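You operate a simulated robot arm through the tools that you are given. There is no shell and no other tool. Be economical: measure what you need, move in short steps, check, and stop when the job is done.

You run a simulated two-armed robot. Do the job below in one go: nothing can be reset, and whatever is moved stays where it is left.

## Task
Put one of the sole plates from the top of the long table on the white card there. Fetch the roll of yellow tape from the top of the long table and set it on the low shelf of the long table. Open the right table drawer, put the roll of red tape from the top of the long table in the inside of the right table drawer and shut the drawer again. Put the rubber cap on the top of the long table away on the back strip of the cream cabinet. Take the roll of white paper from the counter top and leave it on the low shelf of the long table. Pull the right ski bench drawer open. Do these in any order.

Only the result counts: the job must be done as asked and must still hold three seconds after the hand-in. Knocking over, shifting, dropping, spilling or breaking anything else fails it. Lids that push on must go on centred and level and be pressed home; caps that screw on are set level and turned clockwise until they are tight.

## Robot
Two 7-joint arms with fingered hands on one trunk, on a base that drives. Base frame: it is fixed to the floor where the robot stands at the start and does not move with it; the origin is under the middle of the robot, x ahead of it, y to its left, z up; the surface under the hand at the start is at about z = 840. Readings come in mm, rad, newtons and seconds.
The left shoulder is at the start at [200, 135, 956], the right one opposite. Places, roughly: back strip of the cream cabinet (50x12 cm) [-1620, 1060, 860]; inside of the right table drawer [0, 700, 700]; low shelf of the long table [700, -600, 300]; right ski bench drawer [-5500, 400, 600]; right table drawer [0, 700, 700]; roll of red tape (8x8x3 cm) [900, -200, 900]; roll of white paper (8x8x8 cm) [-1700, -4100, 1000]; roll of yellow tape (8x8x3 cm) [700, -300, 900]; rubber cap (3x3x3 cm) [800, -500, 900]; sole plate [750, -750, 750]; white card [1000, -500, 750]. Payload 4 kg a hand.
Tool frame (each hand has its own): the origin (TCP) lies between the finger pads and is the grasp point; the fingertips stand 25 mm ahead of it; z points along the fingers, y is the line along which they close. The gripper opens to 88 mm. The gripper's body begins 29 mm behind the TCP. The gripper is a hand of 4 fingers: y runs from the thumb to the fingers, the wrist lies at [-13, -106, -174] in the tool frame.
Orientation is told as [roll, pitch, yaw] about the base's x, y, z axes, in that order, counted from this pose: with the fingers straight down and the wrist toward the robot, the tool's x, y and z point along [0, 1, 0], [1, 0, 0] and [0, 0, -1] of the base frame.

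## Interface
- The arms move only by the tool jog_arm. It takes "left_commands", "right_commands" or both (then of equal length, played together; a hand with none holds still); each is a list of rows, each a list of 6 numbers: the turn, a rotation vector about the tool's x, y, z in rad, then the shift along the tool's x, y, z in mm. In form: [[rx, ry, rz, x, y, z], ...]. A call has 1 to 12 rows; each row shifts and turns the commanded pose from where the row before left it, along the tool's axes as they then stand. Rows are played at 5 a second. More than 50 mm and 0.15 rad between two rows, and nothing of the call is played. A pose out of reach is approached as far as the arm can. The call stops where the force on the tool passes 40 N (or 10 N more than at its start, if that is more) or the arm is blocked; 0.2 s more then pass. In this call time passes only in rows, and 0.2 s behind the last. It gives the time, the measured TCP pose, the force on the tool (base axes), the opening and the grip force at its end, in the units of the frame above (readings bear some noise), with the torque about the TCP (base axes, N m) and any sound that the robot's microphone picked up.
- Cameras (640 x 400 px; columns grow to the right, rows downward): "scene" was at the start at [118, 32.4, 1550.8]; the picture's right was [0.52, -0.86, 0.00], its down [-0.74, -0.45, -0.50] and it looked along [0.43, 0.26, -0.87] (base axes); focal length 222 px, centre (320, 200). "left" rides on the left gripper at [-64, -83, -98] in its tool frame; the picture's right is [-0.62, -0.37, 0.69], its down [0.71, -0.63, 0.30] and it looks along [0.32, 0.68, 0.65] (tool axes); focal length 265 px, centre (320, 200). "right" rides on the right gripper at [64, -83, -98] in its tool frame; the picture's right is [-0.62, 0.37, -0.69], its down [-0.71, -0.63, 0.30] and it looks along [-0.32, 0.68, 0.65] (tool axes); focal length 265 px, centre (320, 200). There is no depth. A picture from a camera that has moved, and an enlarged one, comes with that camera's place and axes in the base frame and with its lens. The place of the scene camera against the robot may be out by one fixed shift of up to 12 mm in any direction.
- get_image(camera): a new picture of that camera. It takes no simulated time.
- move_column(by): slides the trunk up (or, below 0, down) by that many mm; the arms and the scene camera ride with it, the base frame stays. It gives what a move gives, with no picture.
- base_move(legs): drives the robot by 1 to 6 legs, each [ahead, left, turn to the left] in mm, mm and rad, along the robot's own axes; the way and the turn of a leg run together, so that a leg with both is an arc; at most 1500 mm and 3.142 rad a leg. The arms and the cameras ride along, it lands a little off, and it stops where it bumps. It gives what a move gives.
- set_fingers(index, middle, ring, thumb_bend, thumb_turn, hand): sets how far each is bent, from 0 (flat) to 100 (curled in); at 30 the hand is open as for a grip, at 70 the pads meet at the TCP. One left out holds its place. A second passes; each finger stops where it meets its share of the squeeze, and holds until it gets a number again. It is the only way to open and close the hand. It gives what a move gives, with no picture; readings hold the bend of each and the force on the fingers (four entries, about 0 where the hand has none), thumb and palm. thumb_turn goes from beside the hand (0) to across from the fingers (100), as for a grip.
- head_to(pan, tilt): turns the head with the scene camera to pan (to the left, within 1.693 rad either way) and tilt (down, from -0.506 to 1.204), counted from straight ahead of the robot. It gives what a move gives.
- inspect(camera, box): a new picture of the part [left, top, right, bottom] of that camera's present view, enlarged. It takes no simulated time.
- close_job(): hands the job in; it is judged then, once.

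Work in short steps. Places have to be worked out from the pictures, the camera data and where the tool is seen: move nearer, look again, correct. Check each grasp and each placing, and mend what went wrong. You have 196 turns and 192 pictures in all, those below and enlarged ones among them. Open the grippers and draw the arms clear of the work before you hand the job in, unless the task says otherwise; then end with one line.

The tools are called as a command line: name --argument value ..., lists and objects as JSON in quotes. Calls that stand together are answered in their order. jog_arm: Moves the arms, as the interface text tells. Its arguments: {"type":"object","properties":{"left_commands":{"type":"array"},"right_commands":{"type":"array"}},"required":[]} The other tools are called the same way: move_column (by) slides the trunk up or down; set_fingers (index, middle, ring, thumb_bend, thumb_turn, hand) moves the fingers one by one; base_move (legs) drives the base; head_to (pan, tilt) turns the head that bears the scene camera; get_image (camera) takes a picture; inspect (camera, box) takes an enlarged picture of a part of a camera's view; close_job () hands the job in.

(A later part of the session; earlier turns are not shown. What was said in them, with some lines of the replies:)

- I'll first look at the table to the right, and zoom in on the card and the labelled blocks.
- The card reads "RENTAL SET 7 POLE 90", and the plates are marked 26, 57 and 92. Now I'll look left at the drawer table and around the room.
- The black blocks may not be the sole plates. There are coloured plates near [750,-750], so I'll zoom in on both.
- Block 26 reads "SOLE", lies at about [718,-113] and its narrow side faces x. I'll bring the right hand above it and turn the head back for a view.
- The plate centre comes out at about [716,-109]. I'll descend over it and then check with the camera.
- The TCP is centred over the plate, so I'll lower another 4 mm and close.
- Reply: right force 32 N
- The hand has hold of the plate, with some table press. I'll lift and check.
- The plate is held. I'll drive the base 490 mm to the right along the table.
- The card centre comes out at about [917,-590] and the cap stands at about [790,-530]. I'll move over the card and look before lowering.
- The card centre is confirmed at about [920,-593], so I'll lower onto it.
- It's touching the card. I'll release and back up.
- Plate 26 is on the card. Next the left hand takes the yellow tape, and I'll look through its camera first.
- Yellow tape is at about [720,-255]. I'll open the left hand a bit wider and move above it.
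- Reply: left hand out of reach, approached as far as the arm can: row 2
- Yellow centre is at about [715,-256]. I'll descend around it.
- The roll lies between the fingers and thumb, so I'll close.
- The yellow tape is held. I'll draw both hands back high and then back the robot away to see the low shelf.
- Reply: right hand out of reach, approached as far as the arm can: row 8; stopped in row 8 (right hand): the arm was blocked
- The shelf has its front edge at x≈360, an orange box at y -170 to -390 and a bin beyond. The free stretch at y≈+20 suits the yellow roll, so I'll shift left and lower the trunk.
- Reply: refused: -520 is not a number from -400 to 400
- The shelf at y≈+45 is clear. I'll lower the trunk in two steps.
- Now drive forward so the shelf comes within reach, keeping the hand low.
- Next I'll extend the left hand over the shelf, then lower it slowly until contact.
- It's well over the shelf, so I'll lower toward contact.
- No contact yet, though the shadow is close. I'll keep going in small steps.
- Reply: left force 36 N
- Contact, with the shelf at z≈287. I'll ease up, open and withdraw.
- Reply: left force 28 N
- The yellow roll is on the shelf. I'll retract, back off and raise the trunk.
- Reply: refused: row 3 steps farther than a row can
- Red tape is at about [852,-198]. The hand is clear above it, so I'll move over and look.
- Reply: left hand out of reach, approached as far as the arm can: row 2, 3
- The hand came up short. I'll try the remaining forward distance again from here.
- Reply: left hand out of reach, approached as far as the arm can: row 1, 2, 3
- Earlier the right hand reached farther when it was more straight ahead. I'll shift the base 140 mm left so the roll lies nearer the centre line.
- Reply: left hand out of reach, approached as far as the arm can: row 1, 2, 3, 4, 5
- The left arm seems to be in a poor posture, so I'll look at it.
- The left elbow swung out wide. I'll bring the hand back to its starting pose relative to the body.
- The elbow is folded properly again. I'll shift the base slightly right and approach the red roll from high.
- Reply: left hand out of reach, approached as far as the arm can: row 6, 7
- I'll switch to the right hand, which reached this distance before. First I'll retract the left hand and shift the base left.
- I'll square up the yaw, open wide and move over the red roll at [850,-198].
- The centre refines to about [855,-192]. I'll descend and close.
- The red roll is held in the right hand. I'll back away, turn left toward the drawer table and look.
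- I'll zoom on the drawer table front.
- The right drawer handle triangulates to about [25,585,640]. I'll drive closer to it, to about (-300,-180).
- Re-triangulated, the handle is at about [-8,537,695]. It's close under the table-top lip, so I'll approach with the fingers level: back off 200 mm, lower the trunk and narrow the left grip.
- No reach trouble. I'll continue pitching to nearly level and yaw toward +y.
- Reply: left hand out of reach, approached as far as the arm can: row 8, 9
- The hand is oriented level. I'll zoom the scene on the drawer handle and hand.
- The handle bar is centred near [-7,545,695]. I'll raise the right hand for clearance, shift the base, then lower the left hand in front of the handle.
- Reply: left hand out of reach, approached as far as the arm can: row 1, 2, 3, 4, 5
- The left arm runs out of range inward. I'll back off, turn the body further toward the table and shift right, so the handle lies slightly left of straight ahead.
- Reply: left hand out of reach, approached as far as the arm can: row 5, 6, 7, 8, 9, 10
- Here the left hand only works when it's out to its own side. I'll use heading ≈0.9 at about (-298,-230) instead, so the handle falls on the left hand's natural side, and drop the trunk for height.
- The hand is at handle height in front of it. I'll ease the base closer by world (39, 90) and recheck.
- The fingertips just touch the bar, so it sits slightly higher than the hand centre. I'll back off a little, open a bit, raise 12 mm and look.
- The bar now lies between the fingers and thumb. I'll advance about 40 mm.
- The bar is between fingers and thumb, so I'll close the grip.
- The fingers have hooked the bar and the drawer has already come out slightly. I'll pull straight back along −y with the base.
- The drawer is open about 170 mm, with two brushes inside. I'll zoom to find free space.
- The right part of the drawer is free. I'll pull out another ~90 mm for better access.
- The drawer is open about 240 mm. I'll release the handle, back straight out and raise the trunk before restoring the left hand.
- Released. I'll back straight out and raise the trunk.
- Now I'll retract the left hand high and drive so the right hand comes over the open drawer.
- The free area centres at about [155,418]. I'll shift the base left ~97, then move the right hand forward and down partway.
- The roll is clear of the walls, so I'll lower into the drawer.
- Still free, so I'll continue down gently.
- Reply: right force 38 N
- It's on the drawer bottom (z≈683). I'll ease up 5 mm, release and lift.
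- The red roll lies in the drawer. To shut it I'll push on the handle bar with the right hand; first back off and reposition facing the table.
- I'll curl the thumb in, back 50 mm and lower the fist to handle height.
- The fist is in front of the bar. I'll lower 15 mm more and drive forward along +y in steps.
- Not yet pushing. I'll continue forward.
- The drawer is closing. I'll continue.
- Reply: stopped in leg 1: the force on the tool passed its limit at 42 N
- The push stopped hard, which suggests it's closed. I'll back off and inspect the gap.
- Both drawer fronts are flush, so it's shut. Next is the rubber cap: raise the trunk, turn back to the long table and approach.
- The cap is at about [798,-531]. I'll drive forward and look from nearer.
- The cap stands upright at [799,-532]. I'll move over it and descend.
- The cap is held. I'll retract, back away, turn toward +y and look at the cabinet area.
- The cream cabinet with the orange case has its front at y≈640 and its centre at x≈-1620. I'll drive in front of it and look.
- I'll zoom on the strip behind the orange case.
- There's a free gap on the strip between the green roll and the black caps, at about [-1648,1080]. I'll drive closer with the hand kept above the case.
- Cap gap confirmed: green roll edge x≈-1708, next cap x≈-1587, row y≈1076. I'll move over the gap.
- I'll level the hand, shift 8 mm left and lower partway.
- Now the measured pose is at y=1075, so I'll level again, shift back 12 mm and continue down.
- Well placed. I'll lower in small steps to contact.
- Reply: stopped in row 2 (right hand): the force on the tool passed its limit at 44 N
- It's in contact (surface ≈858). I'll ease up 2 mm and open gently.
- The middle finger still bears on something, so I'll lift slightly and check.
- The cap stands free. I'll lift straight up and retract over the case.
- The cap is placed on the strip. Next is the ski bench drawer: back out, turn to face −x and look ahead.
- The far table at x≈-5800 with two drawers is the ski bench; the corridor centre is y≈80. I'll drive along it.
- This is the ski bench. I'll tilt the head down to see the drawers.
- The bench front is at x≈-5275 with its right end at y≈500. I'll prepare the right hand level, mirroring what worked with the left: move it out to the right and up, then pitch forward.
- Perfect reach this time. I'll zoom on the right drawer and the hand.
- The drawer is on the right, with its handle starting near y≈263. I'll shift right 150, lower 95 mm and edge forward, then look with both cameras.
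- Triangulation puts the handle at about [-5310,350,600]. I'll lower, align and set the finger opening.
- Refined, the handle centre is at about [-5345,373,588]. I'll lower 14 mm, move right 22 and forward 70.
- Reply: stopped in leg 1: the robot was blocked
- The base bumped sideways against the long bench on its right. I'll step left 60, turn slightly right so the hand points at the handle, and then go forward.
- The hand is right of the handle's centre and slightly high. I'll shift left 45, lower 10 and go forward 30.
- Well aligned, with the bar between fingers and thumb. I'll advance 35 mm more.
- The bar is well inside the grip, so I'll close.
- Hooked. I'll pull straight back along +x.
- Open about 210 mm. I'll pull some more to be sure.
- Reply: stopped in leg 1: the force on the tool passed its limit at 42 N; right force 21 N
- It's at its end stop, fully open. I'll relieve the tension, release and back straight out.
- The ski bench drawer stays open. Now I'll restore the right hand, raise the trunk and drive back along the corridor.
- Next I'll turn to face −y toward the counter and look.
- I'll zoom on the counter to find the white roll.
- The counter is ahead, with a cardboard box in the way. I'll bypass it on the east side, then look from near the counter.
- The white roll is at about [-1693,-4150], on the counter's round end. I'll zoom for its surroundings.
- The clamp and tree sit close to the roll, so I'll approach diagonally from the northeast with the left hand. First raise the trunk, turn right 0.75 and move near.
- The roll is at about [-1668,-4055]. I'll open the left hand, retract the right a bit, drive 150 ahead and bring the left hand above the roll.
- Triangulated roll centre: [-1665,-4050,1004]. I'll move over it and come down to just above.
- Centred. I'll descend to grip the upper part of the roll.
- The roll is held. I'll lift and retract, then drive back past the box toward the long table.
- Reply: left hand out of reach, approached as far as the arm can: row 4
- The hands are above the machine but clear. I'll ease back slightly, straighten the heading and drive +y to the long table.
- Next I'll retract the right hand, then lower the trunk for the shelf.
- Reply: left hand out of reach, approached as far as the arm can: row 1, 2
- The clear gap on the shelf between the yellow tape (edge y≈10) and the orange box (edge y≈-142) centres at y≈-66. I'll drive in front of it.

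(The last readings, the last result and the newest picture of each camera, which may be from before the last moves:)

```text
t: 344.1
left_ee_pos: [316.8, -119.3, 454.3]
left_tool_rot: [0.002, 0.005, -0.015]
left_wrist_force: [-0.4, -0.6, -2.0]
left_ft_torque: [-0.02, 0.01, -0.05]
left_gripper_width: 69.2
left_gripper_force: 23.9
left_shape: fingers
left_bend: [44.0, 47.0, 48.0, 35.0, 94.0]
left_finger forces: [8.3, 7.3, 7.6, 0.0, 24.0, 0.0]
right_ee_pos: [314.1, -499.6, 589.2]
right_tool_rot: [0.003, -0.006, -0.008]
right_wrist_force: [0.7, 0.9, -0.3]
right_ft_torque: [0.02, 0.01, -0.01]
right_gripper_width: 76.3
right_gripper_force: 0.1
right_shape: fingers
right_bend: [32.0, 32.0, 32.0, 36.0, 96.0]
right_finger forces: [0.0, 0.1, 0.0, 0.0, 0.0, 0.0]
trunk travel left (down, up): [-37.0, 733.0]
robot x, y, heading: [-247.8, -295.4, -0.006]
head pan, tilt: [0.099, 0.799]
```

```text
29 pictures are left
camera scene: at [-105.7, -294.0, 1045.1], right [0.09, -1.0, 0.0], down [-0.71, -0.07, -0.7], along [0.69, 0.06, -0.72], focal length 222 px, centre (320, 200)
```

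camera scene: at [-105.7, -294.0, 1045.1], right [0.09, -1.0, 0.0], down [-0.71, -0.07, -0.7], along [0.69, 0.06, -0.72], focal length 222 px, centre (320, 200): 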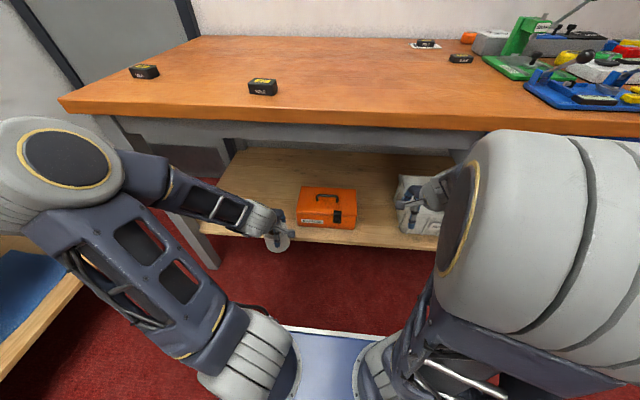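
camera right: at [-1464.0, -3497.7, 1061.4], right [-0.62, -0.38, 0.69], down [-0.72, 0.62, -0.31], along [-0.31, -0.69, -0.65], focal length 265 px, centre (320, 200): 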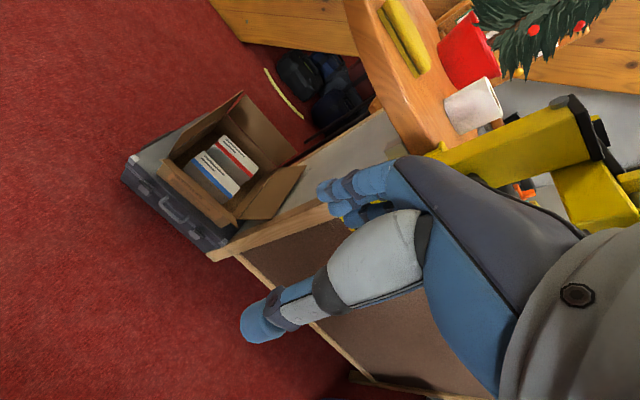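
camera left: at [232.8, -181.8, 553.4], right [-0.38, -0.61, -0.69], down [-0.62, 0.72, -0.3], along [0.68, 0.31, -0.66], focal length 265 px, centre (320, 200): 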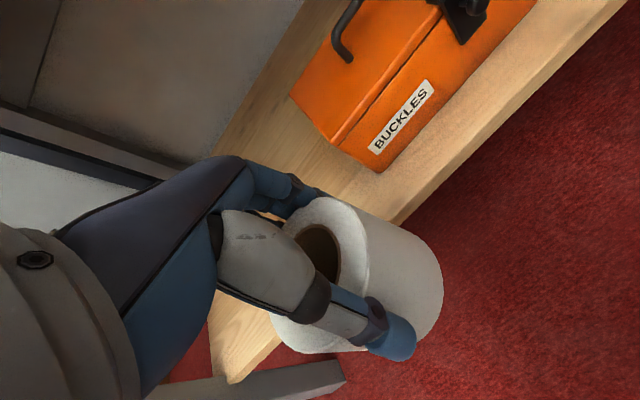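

The box's left edge is at y≈-147, so I'll shift the base 53 left to put the roll at y≈-66, then extend forward over the shelf.

base_move --legs '[[0, 53, 0.006]]'

jog_arm --left_commands '[[0, 0, 0, 0, 44, 8], [0, 0, 0, 0, 44, 8], [0, 0, 0, 0, 44, 8], [0, 0, 0, 0, 40, 8]]'

get_image --camera "left"

inspect --camera "scene" --box '[180, 130, 380, 255]'

```text
t: 345.0
left_ee_pos: [315.5, -63.3, 456.0]
left_tool_rot: [0.003, 0.004, -0.01]
left_wrist_force: [0.7, -0.6, -1.2]
left_ft_torque: [-0.02, 0.01, -0.03]
left_gripper_width: 69.5
left_gripper_force: 24.0
left_shape: fingers
left_bend: [44.0, 47.0, 48.0, 35.0, 94.0]
left_finger forces: [8.2, 7.3, 7.7, 0.1, 24.1, 0.0]
right_ee_pos: [314.4, -442.3, 589.3]
right_tool_rot: [0.005, -0.005, -0.001]
right_wrist_force: [0.3, -0.5, 0.5]
right_ft_torque: [0.01, 0.01, 0.02]
right_gripper_width: 76.0
right_gripper_force: 0.1
right_shape: fingers
right_bend: [32.0, 32.0, 32.0, 36.0, 96.0]
right_finger forces: [0.0, 0.1, 0.1, 0.1, 0.0, 0.1]
trunk travel left (down, up): [-37.0, 733.0]
robot x, y, heading: [-246.3, -244.0, 0.005]
head pan, tilt: [0.099, 0.799]
```

```text
t: 346.0
left_ee_pos: [487.9, -61.4, 421.3]
left_tool_rot: [0.0, 0.007, -0.007]
left_wrist_force: [-0.1, 0.0, -0.8]
left_ft_torque: [0.03, 0.02, 0.0]
left_gripper_width: 69.1
left_gripper_force: 23.6
left_shape: fingers
left_bend: [44.0, 47.0, 48.0, 35.0, 94.0]
left_finger forces: [8.4, 7.3, 7.7, 0.0, 23.7, 0.1]
right_ee_pos: [315.5, -442.5, 588.9]
right_tool_rot: [0.003, -0.005, 0.0]
right_wrist_force: [-0.3, 0.7, 0.6]
right_ft_torque: [0.03, 0.0, -0.03]
right_gripper_width: 76.3
right_gripper_force: 0.1
right_shape: fingers
right_bend: [32.0, 32.0, 32.0, 36.0, 96.0]
right_finger forces: [0.1, 0.1, 0.0, 0.0, 0.0, 0.1]
trunk travel left (down, up): [-37.0, 733.0]
robot x, y, heading: [-243.8, -246.3, -0.0]
head pan, tilt: [0.099, 0.799]
```

```text
28 pictures are left
camera left: at [405.0, -124.2, 519.9], right [-0.38, -0.62, -0.69], down [-0.63, 0.72, -0.3], along [0.68, 0.32, -0.66], focal length 265 px, centre (320, 200)
```

left: 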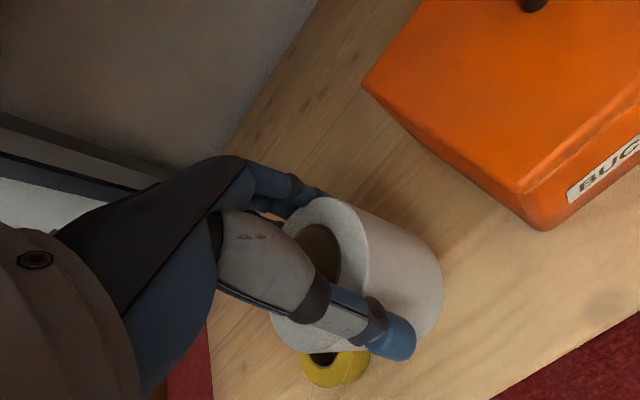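

```text
3.20 times, centred on (280, 192) of scene
camera zoom: at [-105.5, -240.2, 1045.2], right [0.1, -1.0, 0.0], down [-0.71, -0.07, -0.7], along [0.69, 0.07, -0.72], focal length 710 px, centre (448, 224)
```

zoom: 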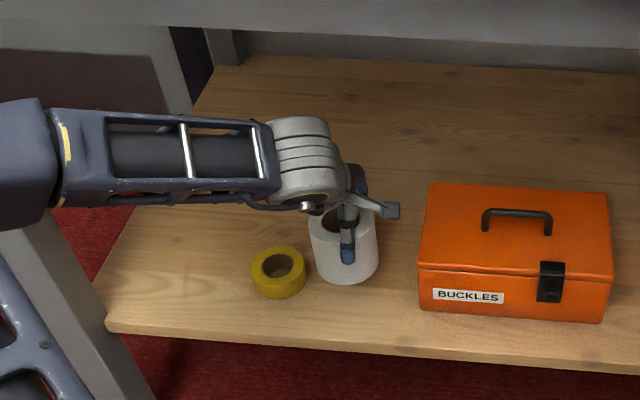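

Good position, so I'll lower toward the shelf.

jog_arm --left_commands '[[0, 0, 0, -5, 0, 30], [0, 0, 0, 0, 0, 22], [0, 0, 0, 0, 0, 8]]'

get_image --camera "left"

inspect --camera "scene" --box '[180, 130, 380, 255]'

```text
t: 346.8
left_ee_pos: [488.6, -69.2, 361.6]
left_tool_rot: [0.002, 0.006, -0.009]
left_wrist_force: [0.1, 0.3, -1.3]
left_ft_torque: [-0.03, -0.02, 0.0]
left_gripper_width: 69.3
left_gripper_force: 23.7
left_shape: fingers
left_bend: [44.0, 47.0, 48.0, 35.0, 94.0]
left_finger forces: [8.3, 7.3, 7.7, 0.1, 23.6, 0.0]
right_ee_pos: [315.6, -442.0, 588.6]
right_tool_rot: [0.004, -0.005, -0.002]
right_wrist_force: [-0.2, 0.4, 0.1]
right_ft_torque: [-0.01, 0.0, -0.01]
right_gripper_width: 76.0
right_gripper_force: 0.1
right_shape: fingers
right_bend: [32.0, 32.0, 32.0, 36.0, 96.0]
right_finger forces: [0.1, 0.0, 0.2, 0.0, 0.0, 0.0]
trunk travel left (down, up): [-37.0, 733.0]
robot x, y, heading: [-247.1, -247.2, -0.003]
head pan, tilt: [0.099, 0.799]
```

```text
26 pictures are left
camera left: at [405.6, -132.9, 460.5], right [-0.38, -0.62, -0.69], down [-0.62, 0.72, -0.3], along [0.68, 0.32, -0.66], focal length 265 px, centre (320, 200)
```

left: 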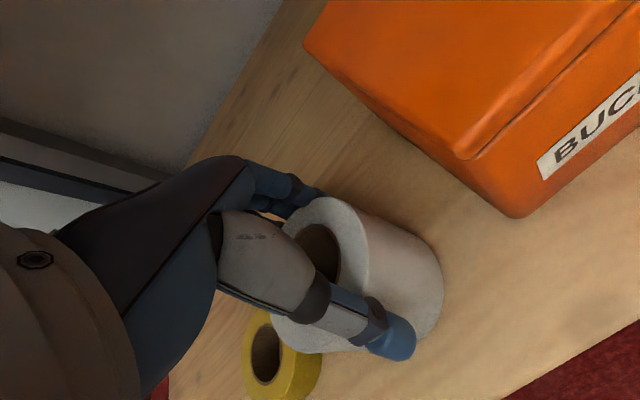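

```text
3.20 times, centred on (280, 192) of scene
camera zoom: at [-105.4, -240.1, 1045.1], right [0.1, -1.0, 0.0], down [-0.71, -0.07, -0.7], along [0.69, 0.07, -0.72], focal length 710 px, centre (448, 224)
```

zoom: 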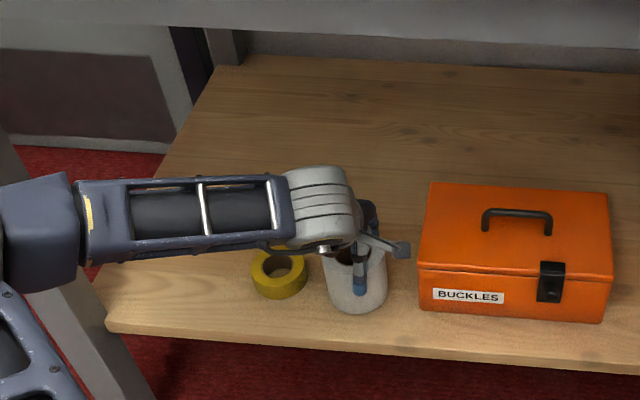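

jog_arm --left_commands '[[0, 0, 0, 0, 0, 5], [0, 0, 0, 0, 0, 4], [0, 0, 0, 0, 0, 3]]'

```text
t: 347.7
left_ee_pos: [490.2, -72.6, 355.7]
left_tool_rot: [-0.001, -0.008, -0.012]
left_wrist_force: [-6.6, -0.4, 21.0]
left_ft_torque: [0.16, 0.06, 0.09]
left_gripper_width: 71.2
left_gripper_force: 26.7
left_shape: fingers
left_bend: [45.0, 47.0, 49.0, 32.0, 93.0]
left_finger forces: [7.5, 7.3, 7.4, 0.1, 32.1, 0.0]
right_ee_pos: [314.1, -442.1, 590.2]
right_tool_rot: [0.006, -0.005, 0.0]
right_wrist_force: [-0.5, 0.4, 0.1]
right_ft_torque: [0.0, 0.0, -0.03]
right_gripper_width: 76.1
right_gripper_force: 0.0
right_shape: fingers
right_bend: [32.0, 32.0, 32.0, 36.0, 96.0]
right_finger forces: [0.0, 0.0, 0.0, 0.0, 0.0, 0.0]
trunk travel left (down, up): [-37.0, 733.0]
robot x, y, heading: [-246.5, -243.6, -0.003]
head pan, tilt: [0.099, 0.799]
stopped in row 3 (left hand): the force on the tool passed its limit at 42 N (the readings are from after the stop); the commanded pose is now the measured one
```

Contact. I'll ease up 2 mm, open and lift out.

jog_arm --left_commands '[[0, 0, 0, 0, 0, -2]]'

set_fingers --hand "left" --index 22 --middle 22 --ring 22 --thumb_bend 20

get_image --camera "left"

```text
t: 348.1
left_ee_pos: [489.3, -72.0, 357.1]
left_tool_rot: [-0.003, -0.003, -0.011]
left_wrist_force: [-0.6, -0.9, 16.5]
left_ft_torque: [0.11, -0.13, 0.04]
left_gripper_width: 71.3
left_gripper_force: 25.6
left_shape: fingers
left_bend: [45.0, 47.0, 49.0, 32.0, 93.0]
left_finger forces: [8.4, 7.6, 8.2, 0.1, 27.8, 0.0]
right_ee_pos: [314.6, -442.9, 589.6]
right_tool_rot: [0.003, -0.005, -0.004]
right_wrist_force: [-0.2, 0.0, 0.8]
right_ft_torque: [-0.01, 0.01, 0.0]
right_gripper_width: 76.3
right_gripper_force: 0.0
right_shape: fingers
right_bend: [32.0, 32.0, 32.0, 36.0, 96.0]
right_finger forces: [0.1, 0.0, 0.0, 0.0, 0.0, 0.1]
trunk travel left (down, up): [-37.0, 733.0]
robot x, y, heading: [-247.6, -249.8, -0.004]
head pan, tilt: [0.099, 0.799]
```

```text
t: 349.1
left_ee_pos: [488.5, -71.1, 356.2]
left_tool_rot: [0.0, -0.002, -0.013]
left_wrist_force: [-1.6, -0.5, -0.7]
left_ft_torque: [-0.02, 0.0, -0.01]
left_gripper_width: 101.7
left_gripper_force: 0.3
left_shape: fingers
left_bend: [22.0, 22.0, 22.0, 19.0, 97.0]
left_finger forces: [0.0, 0.1, 0.0, 0.1, 0.4, 0.1]
right_ee_pos: [315.3, -442.2, 589.1]
right_tool_rot: [0.004, -0.005, -0.003]
right_wrist_force: [0.7, -0.7, -1.2]
right_ft_torque: [-0.02, 0.0, -0.02]
right_gripper_width: 76.1
right_gripper_force: 0.2
right_shape: fingers
right_bend: [32.0, 32.0, 32.0, 36.0, 96.0]
right_finger forces: [0.1, 0.0, 0.0, 0.0, 0.0, 0.0]
trunk travel left (down, up): [-37.0, 733.0]
robot x, y, heading: [-243.9, -249.1, -0.002]
head pan, tilt: [0.099, 0.799]
```

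```text
24 pictures are left
camera left: at [404.5, -133.5, 453.6], right [-0.37, -0.62, -0.69], down [-0.62, 0.72, -0.31], along [0.69, 0.32, -0.65], focal length 265 px, centre (320, 200)
```

left: 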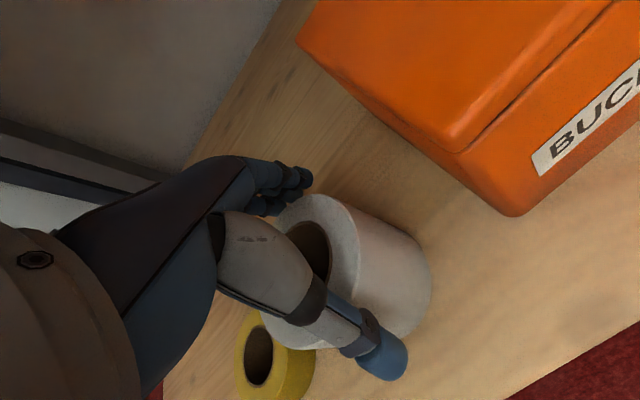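

jog_arm --left_commands '[[0, 0, 0, 0, -5, 0], [0, 0, 0, 0, 0, -20], [0, 0, 0, 0, 0, -35], [0, 0, 0, 0, 0, -40]]'

get_image --camera "left"

```text
t: 350.1
left_ee_pos: [482.6, -72.5, 454.4]
left_tool_rot: [-0.002, -0.001, -0.013]
left_wrist_force: [0.2, -0.5, 0.4]
left_ft_torque: [-0.02, -0.02, 0.0]
left_gripper_width: 101.6
left_gripper_force: 0.2
left_shape: fingers
left_bend: [22.0, 22.0, 22.0, 20.0, 97.0]
left_finger forces: [0.0, 0.0, 0.0, 0.0, 0.0, 0.0]
right_ee_pos: [314.6, -442.5, 589.8]
right_tool_rot: [0.004, -0.004, 0.0]
right_wrist_force: [0.4, -0.5, 0.0]
right_ft_torque: [-0.02, 0.01, -0.02]
right_gripper_width: 76.1
right_gripper_force: 0.1
right_shape: fingers
right_bend: [32.0, 32.0, 32.0, 36.0, 96.0]
right_finger forces: [0.0, 0.1, 0.1, 0.0, 0.0, 0.1]
trunk travel left (down, up): [-37.0, 733.0]
robot x, y, heading: [-248.5, -243.6, -0.003]
head pan, tilt: [0.099, 0.799]
```

```text
23 pictures are left
camera left: at [398.9, -134.7, 551.2], right [-0.37, -0.62, -0.69], down [-0.62, 0.72, -0.31], along [0.69, 0.32, -0.65], focal length 265 px, centre (320, 200)
```

left: 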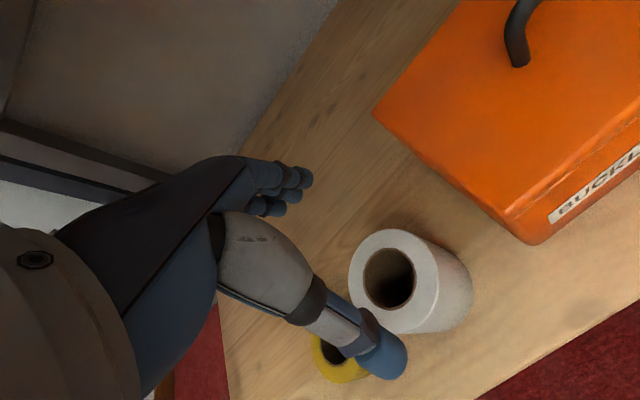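

The white roll stands on the shelf. I'll retract the arm, back off and take a final look.

jog_arm --left_commands '[[0, 0, 0, 0, -45, -5], [0, 0, 0, 0, -45, -5], [0, 0, 0, 0, -45, -5], [0, 0, 0, 0, -40, -5]]'

base_move --legs '[[-400, 0, 0]]'

move_column --by 350

get_image --camera "scene"

```text
t: 351.1
left_ee_pos: [312.5, -68.3, 474.1]
left_tool_rot: [-0.003, 0.001, -0.009]
left_wrist_force: [0.0, 0.0, -0.3]
left_ft_torque: [0.04, 0.0, -0.03]
left_gripper_width: 101.3
left_gripper_force: 0.1
left_shape: fingers
left_bend: [22.0, 22.0, 22.0, 20.0, 97.0]
left_finger forces: [0.0, 0.0, 0.0, 0.1, 0.0, 0.0]
left hand out of reach, approached as far as the arm can: row 4
right_ee_pos: [314.3, -443.0, 589.8]
right_tool_rot: [0.003, -0.005, -0.002]
right_wrist_force: [0.1, 0.3, -0.1]
right_ft_torque: [-0.02, 0.03, -0.03]
right_gripper_width: 75.8
right_gripper_force: 0.1
right_shape: fingers
right_bend: [32.0, 32.0, 32.0, 36.0, 96.0]
right_finger forces: [0.1, 0.0, 0.0, 0.0, 0.0, 0.1]
trunk travel left (down, up): [-37.0, 733.0]
robot x, y, heading: [-248.9, -244.3, -0.005]
head pan, tilt: [0.099, 0.799]
```

```text
t: 353.5
left_ee_pos: [-79.1, -66.4, 473.6]
left_tool_rot: [-0.003, 0.0, -0.007]
left_wrist_force: [-0.2, 0.2, 0.2]
left_ft_torque: [0.02, 0.01, 0.03]
left_gripper_width: 101.5
left_gripper_force: 0.0
left_shape: fingers
left_bend: [22.0, 22.0, 22.0, 20.0, 97.0]
left_finger forces: [0.0, 0.1, 0.0, 0.0, 0.0, 0.0]
right_ee_pos: [-76.3, -438.6, 589.9]
right_tool_rot: [0.004, -0.003, 0.003]
right_wrist_force: [0.3, -0.3, -1.0]
right_ft_torque: [0.01, 0.01, -0.01]
right_gripper_width: 76.2
right_gripper_force: 0.1
right_shape: fingers
right_bend: [32.0, 32.0, 32.0, 36.0, 96.0]
right_finger forces: [0.0, 0.0, 0.0, 0.0, 0.1, 0.0]
trunk travel left (down, up): [-37.0, 733.0]
robot x, y, heading: [-640.7, -243.9, 0.007]
head pan, tilt: [0.099, 0.799]
```

```text
t: 356.9
left_ee_pos: [-79.2, -67.5, 822.5]
left_tool_rot: [-0.002, -0.001, -0.006]
left_wrist_force: [-0.7, -0.5, -0.7]
left_ft_torque: [0.01, 0.0, -0.04]
left_gripper_width: 101.1
left_gripper_force: 0.0
left_shape: fingers
left_bend: [22.0, 22.0, 22.0, 20.0, 97.0]
left_finger forces: [0.0, 0.1, 0.1, 0.1, 0.1, 0.1]
right_ee_pos: [-76.3, -439.3, 939.9]
right_tool_rot: [0.005, -0.005, 0.002]
right_wrist_force: [0.3, -0.1, 0.7]
right_ft_torque: [0.0, 0.03, 0.01]
right_gripper_width: 76.2
right_gripper_force: 0.1
right_shape: fingers
right_bend: [32.0, 32.0, 32.0, 36.0, 96.0]
right_finger forces: [0.1, 0.0, 0.0, 0.1, 0.0, 0.0]
trunk travel left (down, up): [-387.0, 383.0]
robot x, y, heading: [-635.0, -246.4, 0.002]
head pan, tilt: [0.099, 0.799]
```

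```text
22 pictures are left
camera scene: at [-497.9, -239.7, 1395.1], right [0.1, -0.99, 0.0], down [-0.71, -0.07, -0.7], along [0.69, 0.07, -0.72], focal length 222 px, centre (320, 200)
```

scene: 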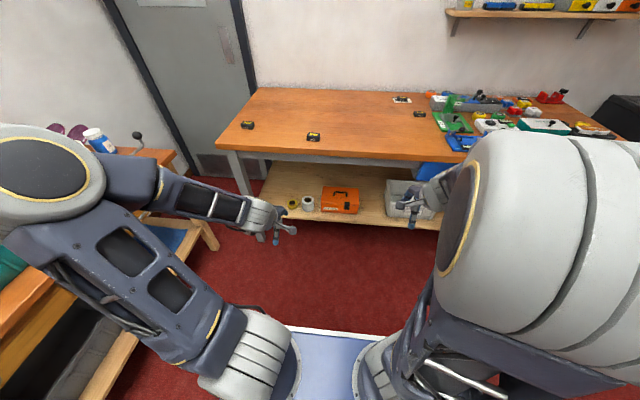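

Final checks: the plate on the card, and the shut drawer.

inspect --camera "scene" --box '[260, 80, 460, 225]'

head_to --pan 1.3 --tilt 0.7

get_image --camera "scene"

```text
2.76 times, centred on (360, 152) of scene
camera zoom: at [-497.9, -239.7, 1395.1], right [0.1, -0.99, 0.0], down [-0.71, -0.07, -0.7], along [0.69, 0.07, -0.72], focal length 612 px, centre (210, 331)
```

zoom: 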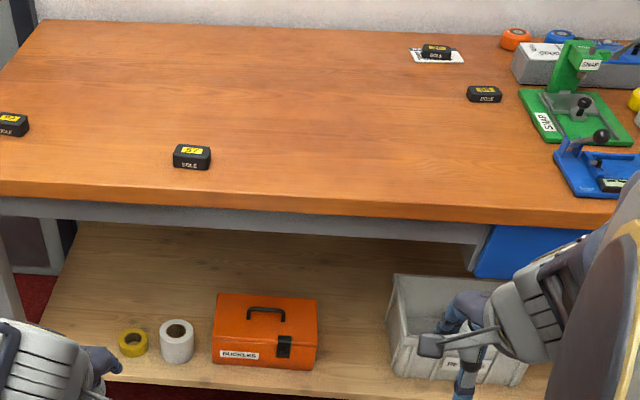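

```text
t: 358.3
left_ee_pos: [-79.4, -64.3, 823.0]
left_tool_rot: [-0.001, 0.001, -0.007]
left_wrist_force: [0.2, -0.1, 0.7]
left_ft_torque: [-0.01, 0.03, 0.02]
left_gripper_width: 101.5
left_gripper_force: 0.0
left_shape: fingers
left_bend: [22.0, 22.0, 22.0, 20.0, 97.0]
left_finger forces: [0.1, 0.1, 0.1, 0.0, 0.0, 0.1]
right_ee_pos: [-75.8, -440.0, 938.6]
right_tool_rot: [0.003, -0.005, 0.003]
right_wrist_force: [0.6, 0.1, 0.0]
right_ft_torque: [0.0, 0.04, -0.01]
right_gripper_width: 76.4
right_gripper_force: 0.1
right_shape: fingers
right_bend: [32.0, 32.0, 32.0, 36.0, 96.0]
right_finger forces: [0.1, 0.0, 0.1, 0.0, 0.0, 0.0]
trunk travel left (down, up): [-387.0, 383.0]
robot x, y, heading: [-639.4, -247.9, 0.003]
head pan, tilt: [1.3, 0.7]
```

```text
20 pictures are left
camera scene: at [-555.7, -166.1, 1403.4], right [0.96, -0.26, 0.0], down [-0.17, -0.62, -0.76], along [0.2, 0.74, -0.64], focal length 222 px, centre (320, 200)
```

scene: 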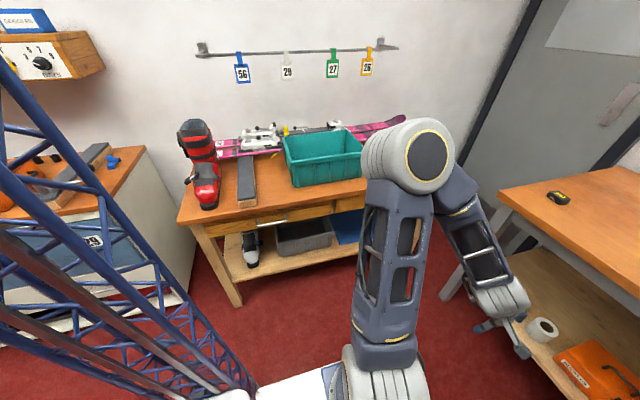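

All six placements look right, both hands are open and the arms are clear, so I'm handing in.

close_job

```text
The job is handed in.
```

All six jobs are done and handed in: sole plate 26 on the white card, yellow tape and white paper on the low shelf, red tape in the shut right table drawer, rubber cap on the cream cabinet's back strip, and the right ski bench drawer pulled fully open. While lining up on that drawer, the base bumped the long bench beside it once and was blocked; I saw no sign it moved anything.
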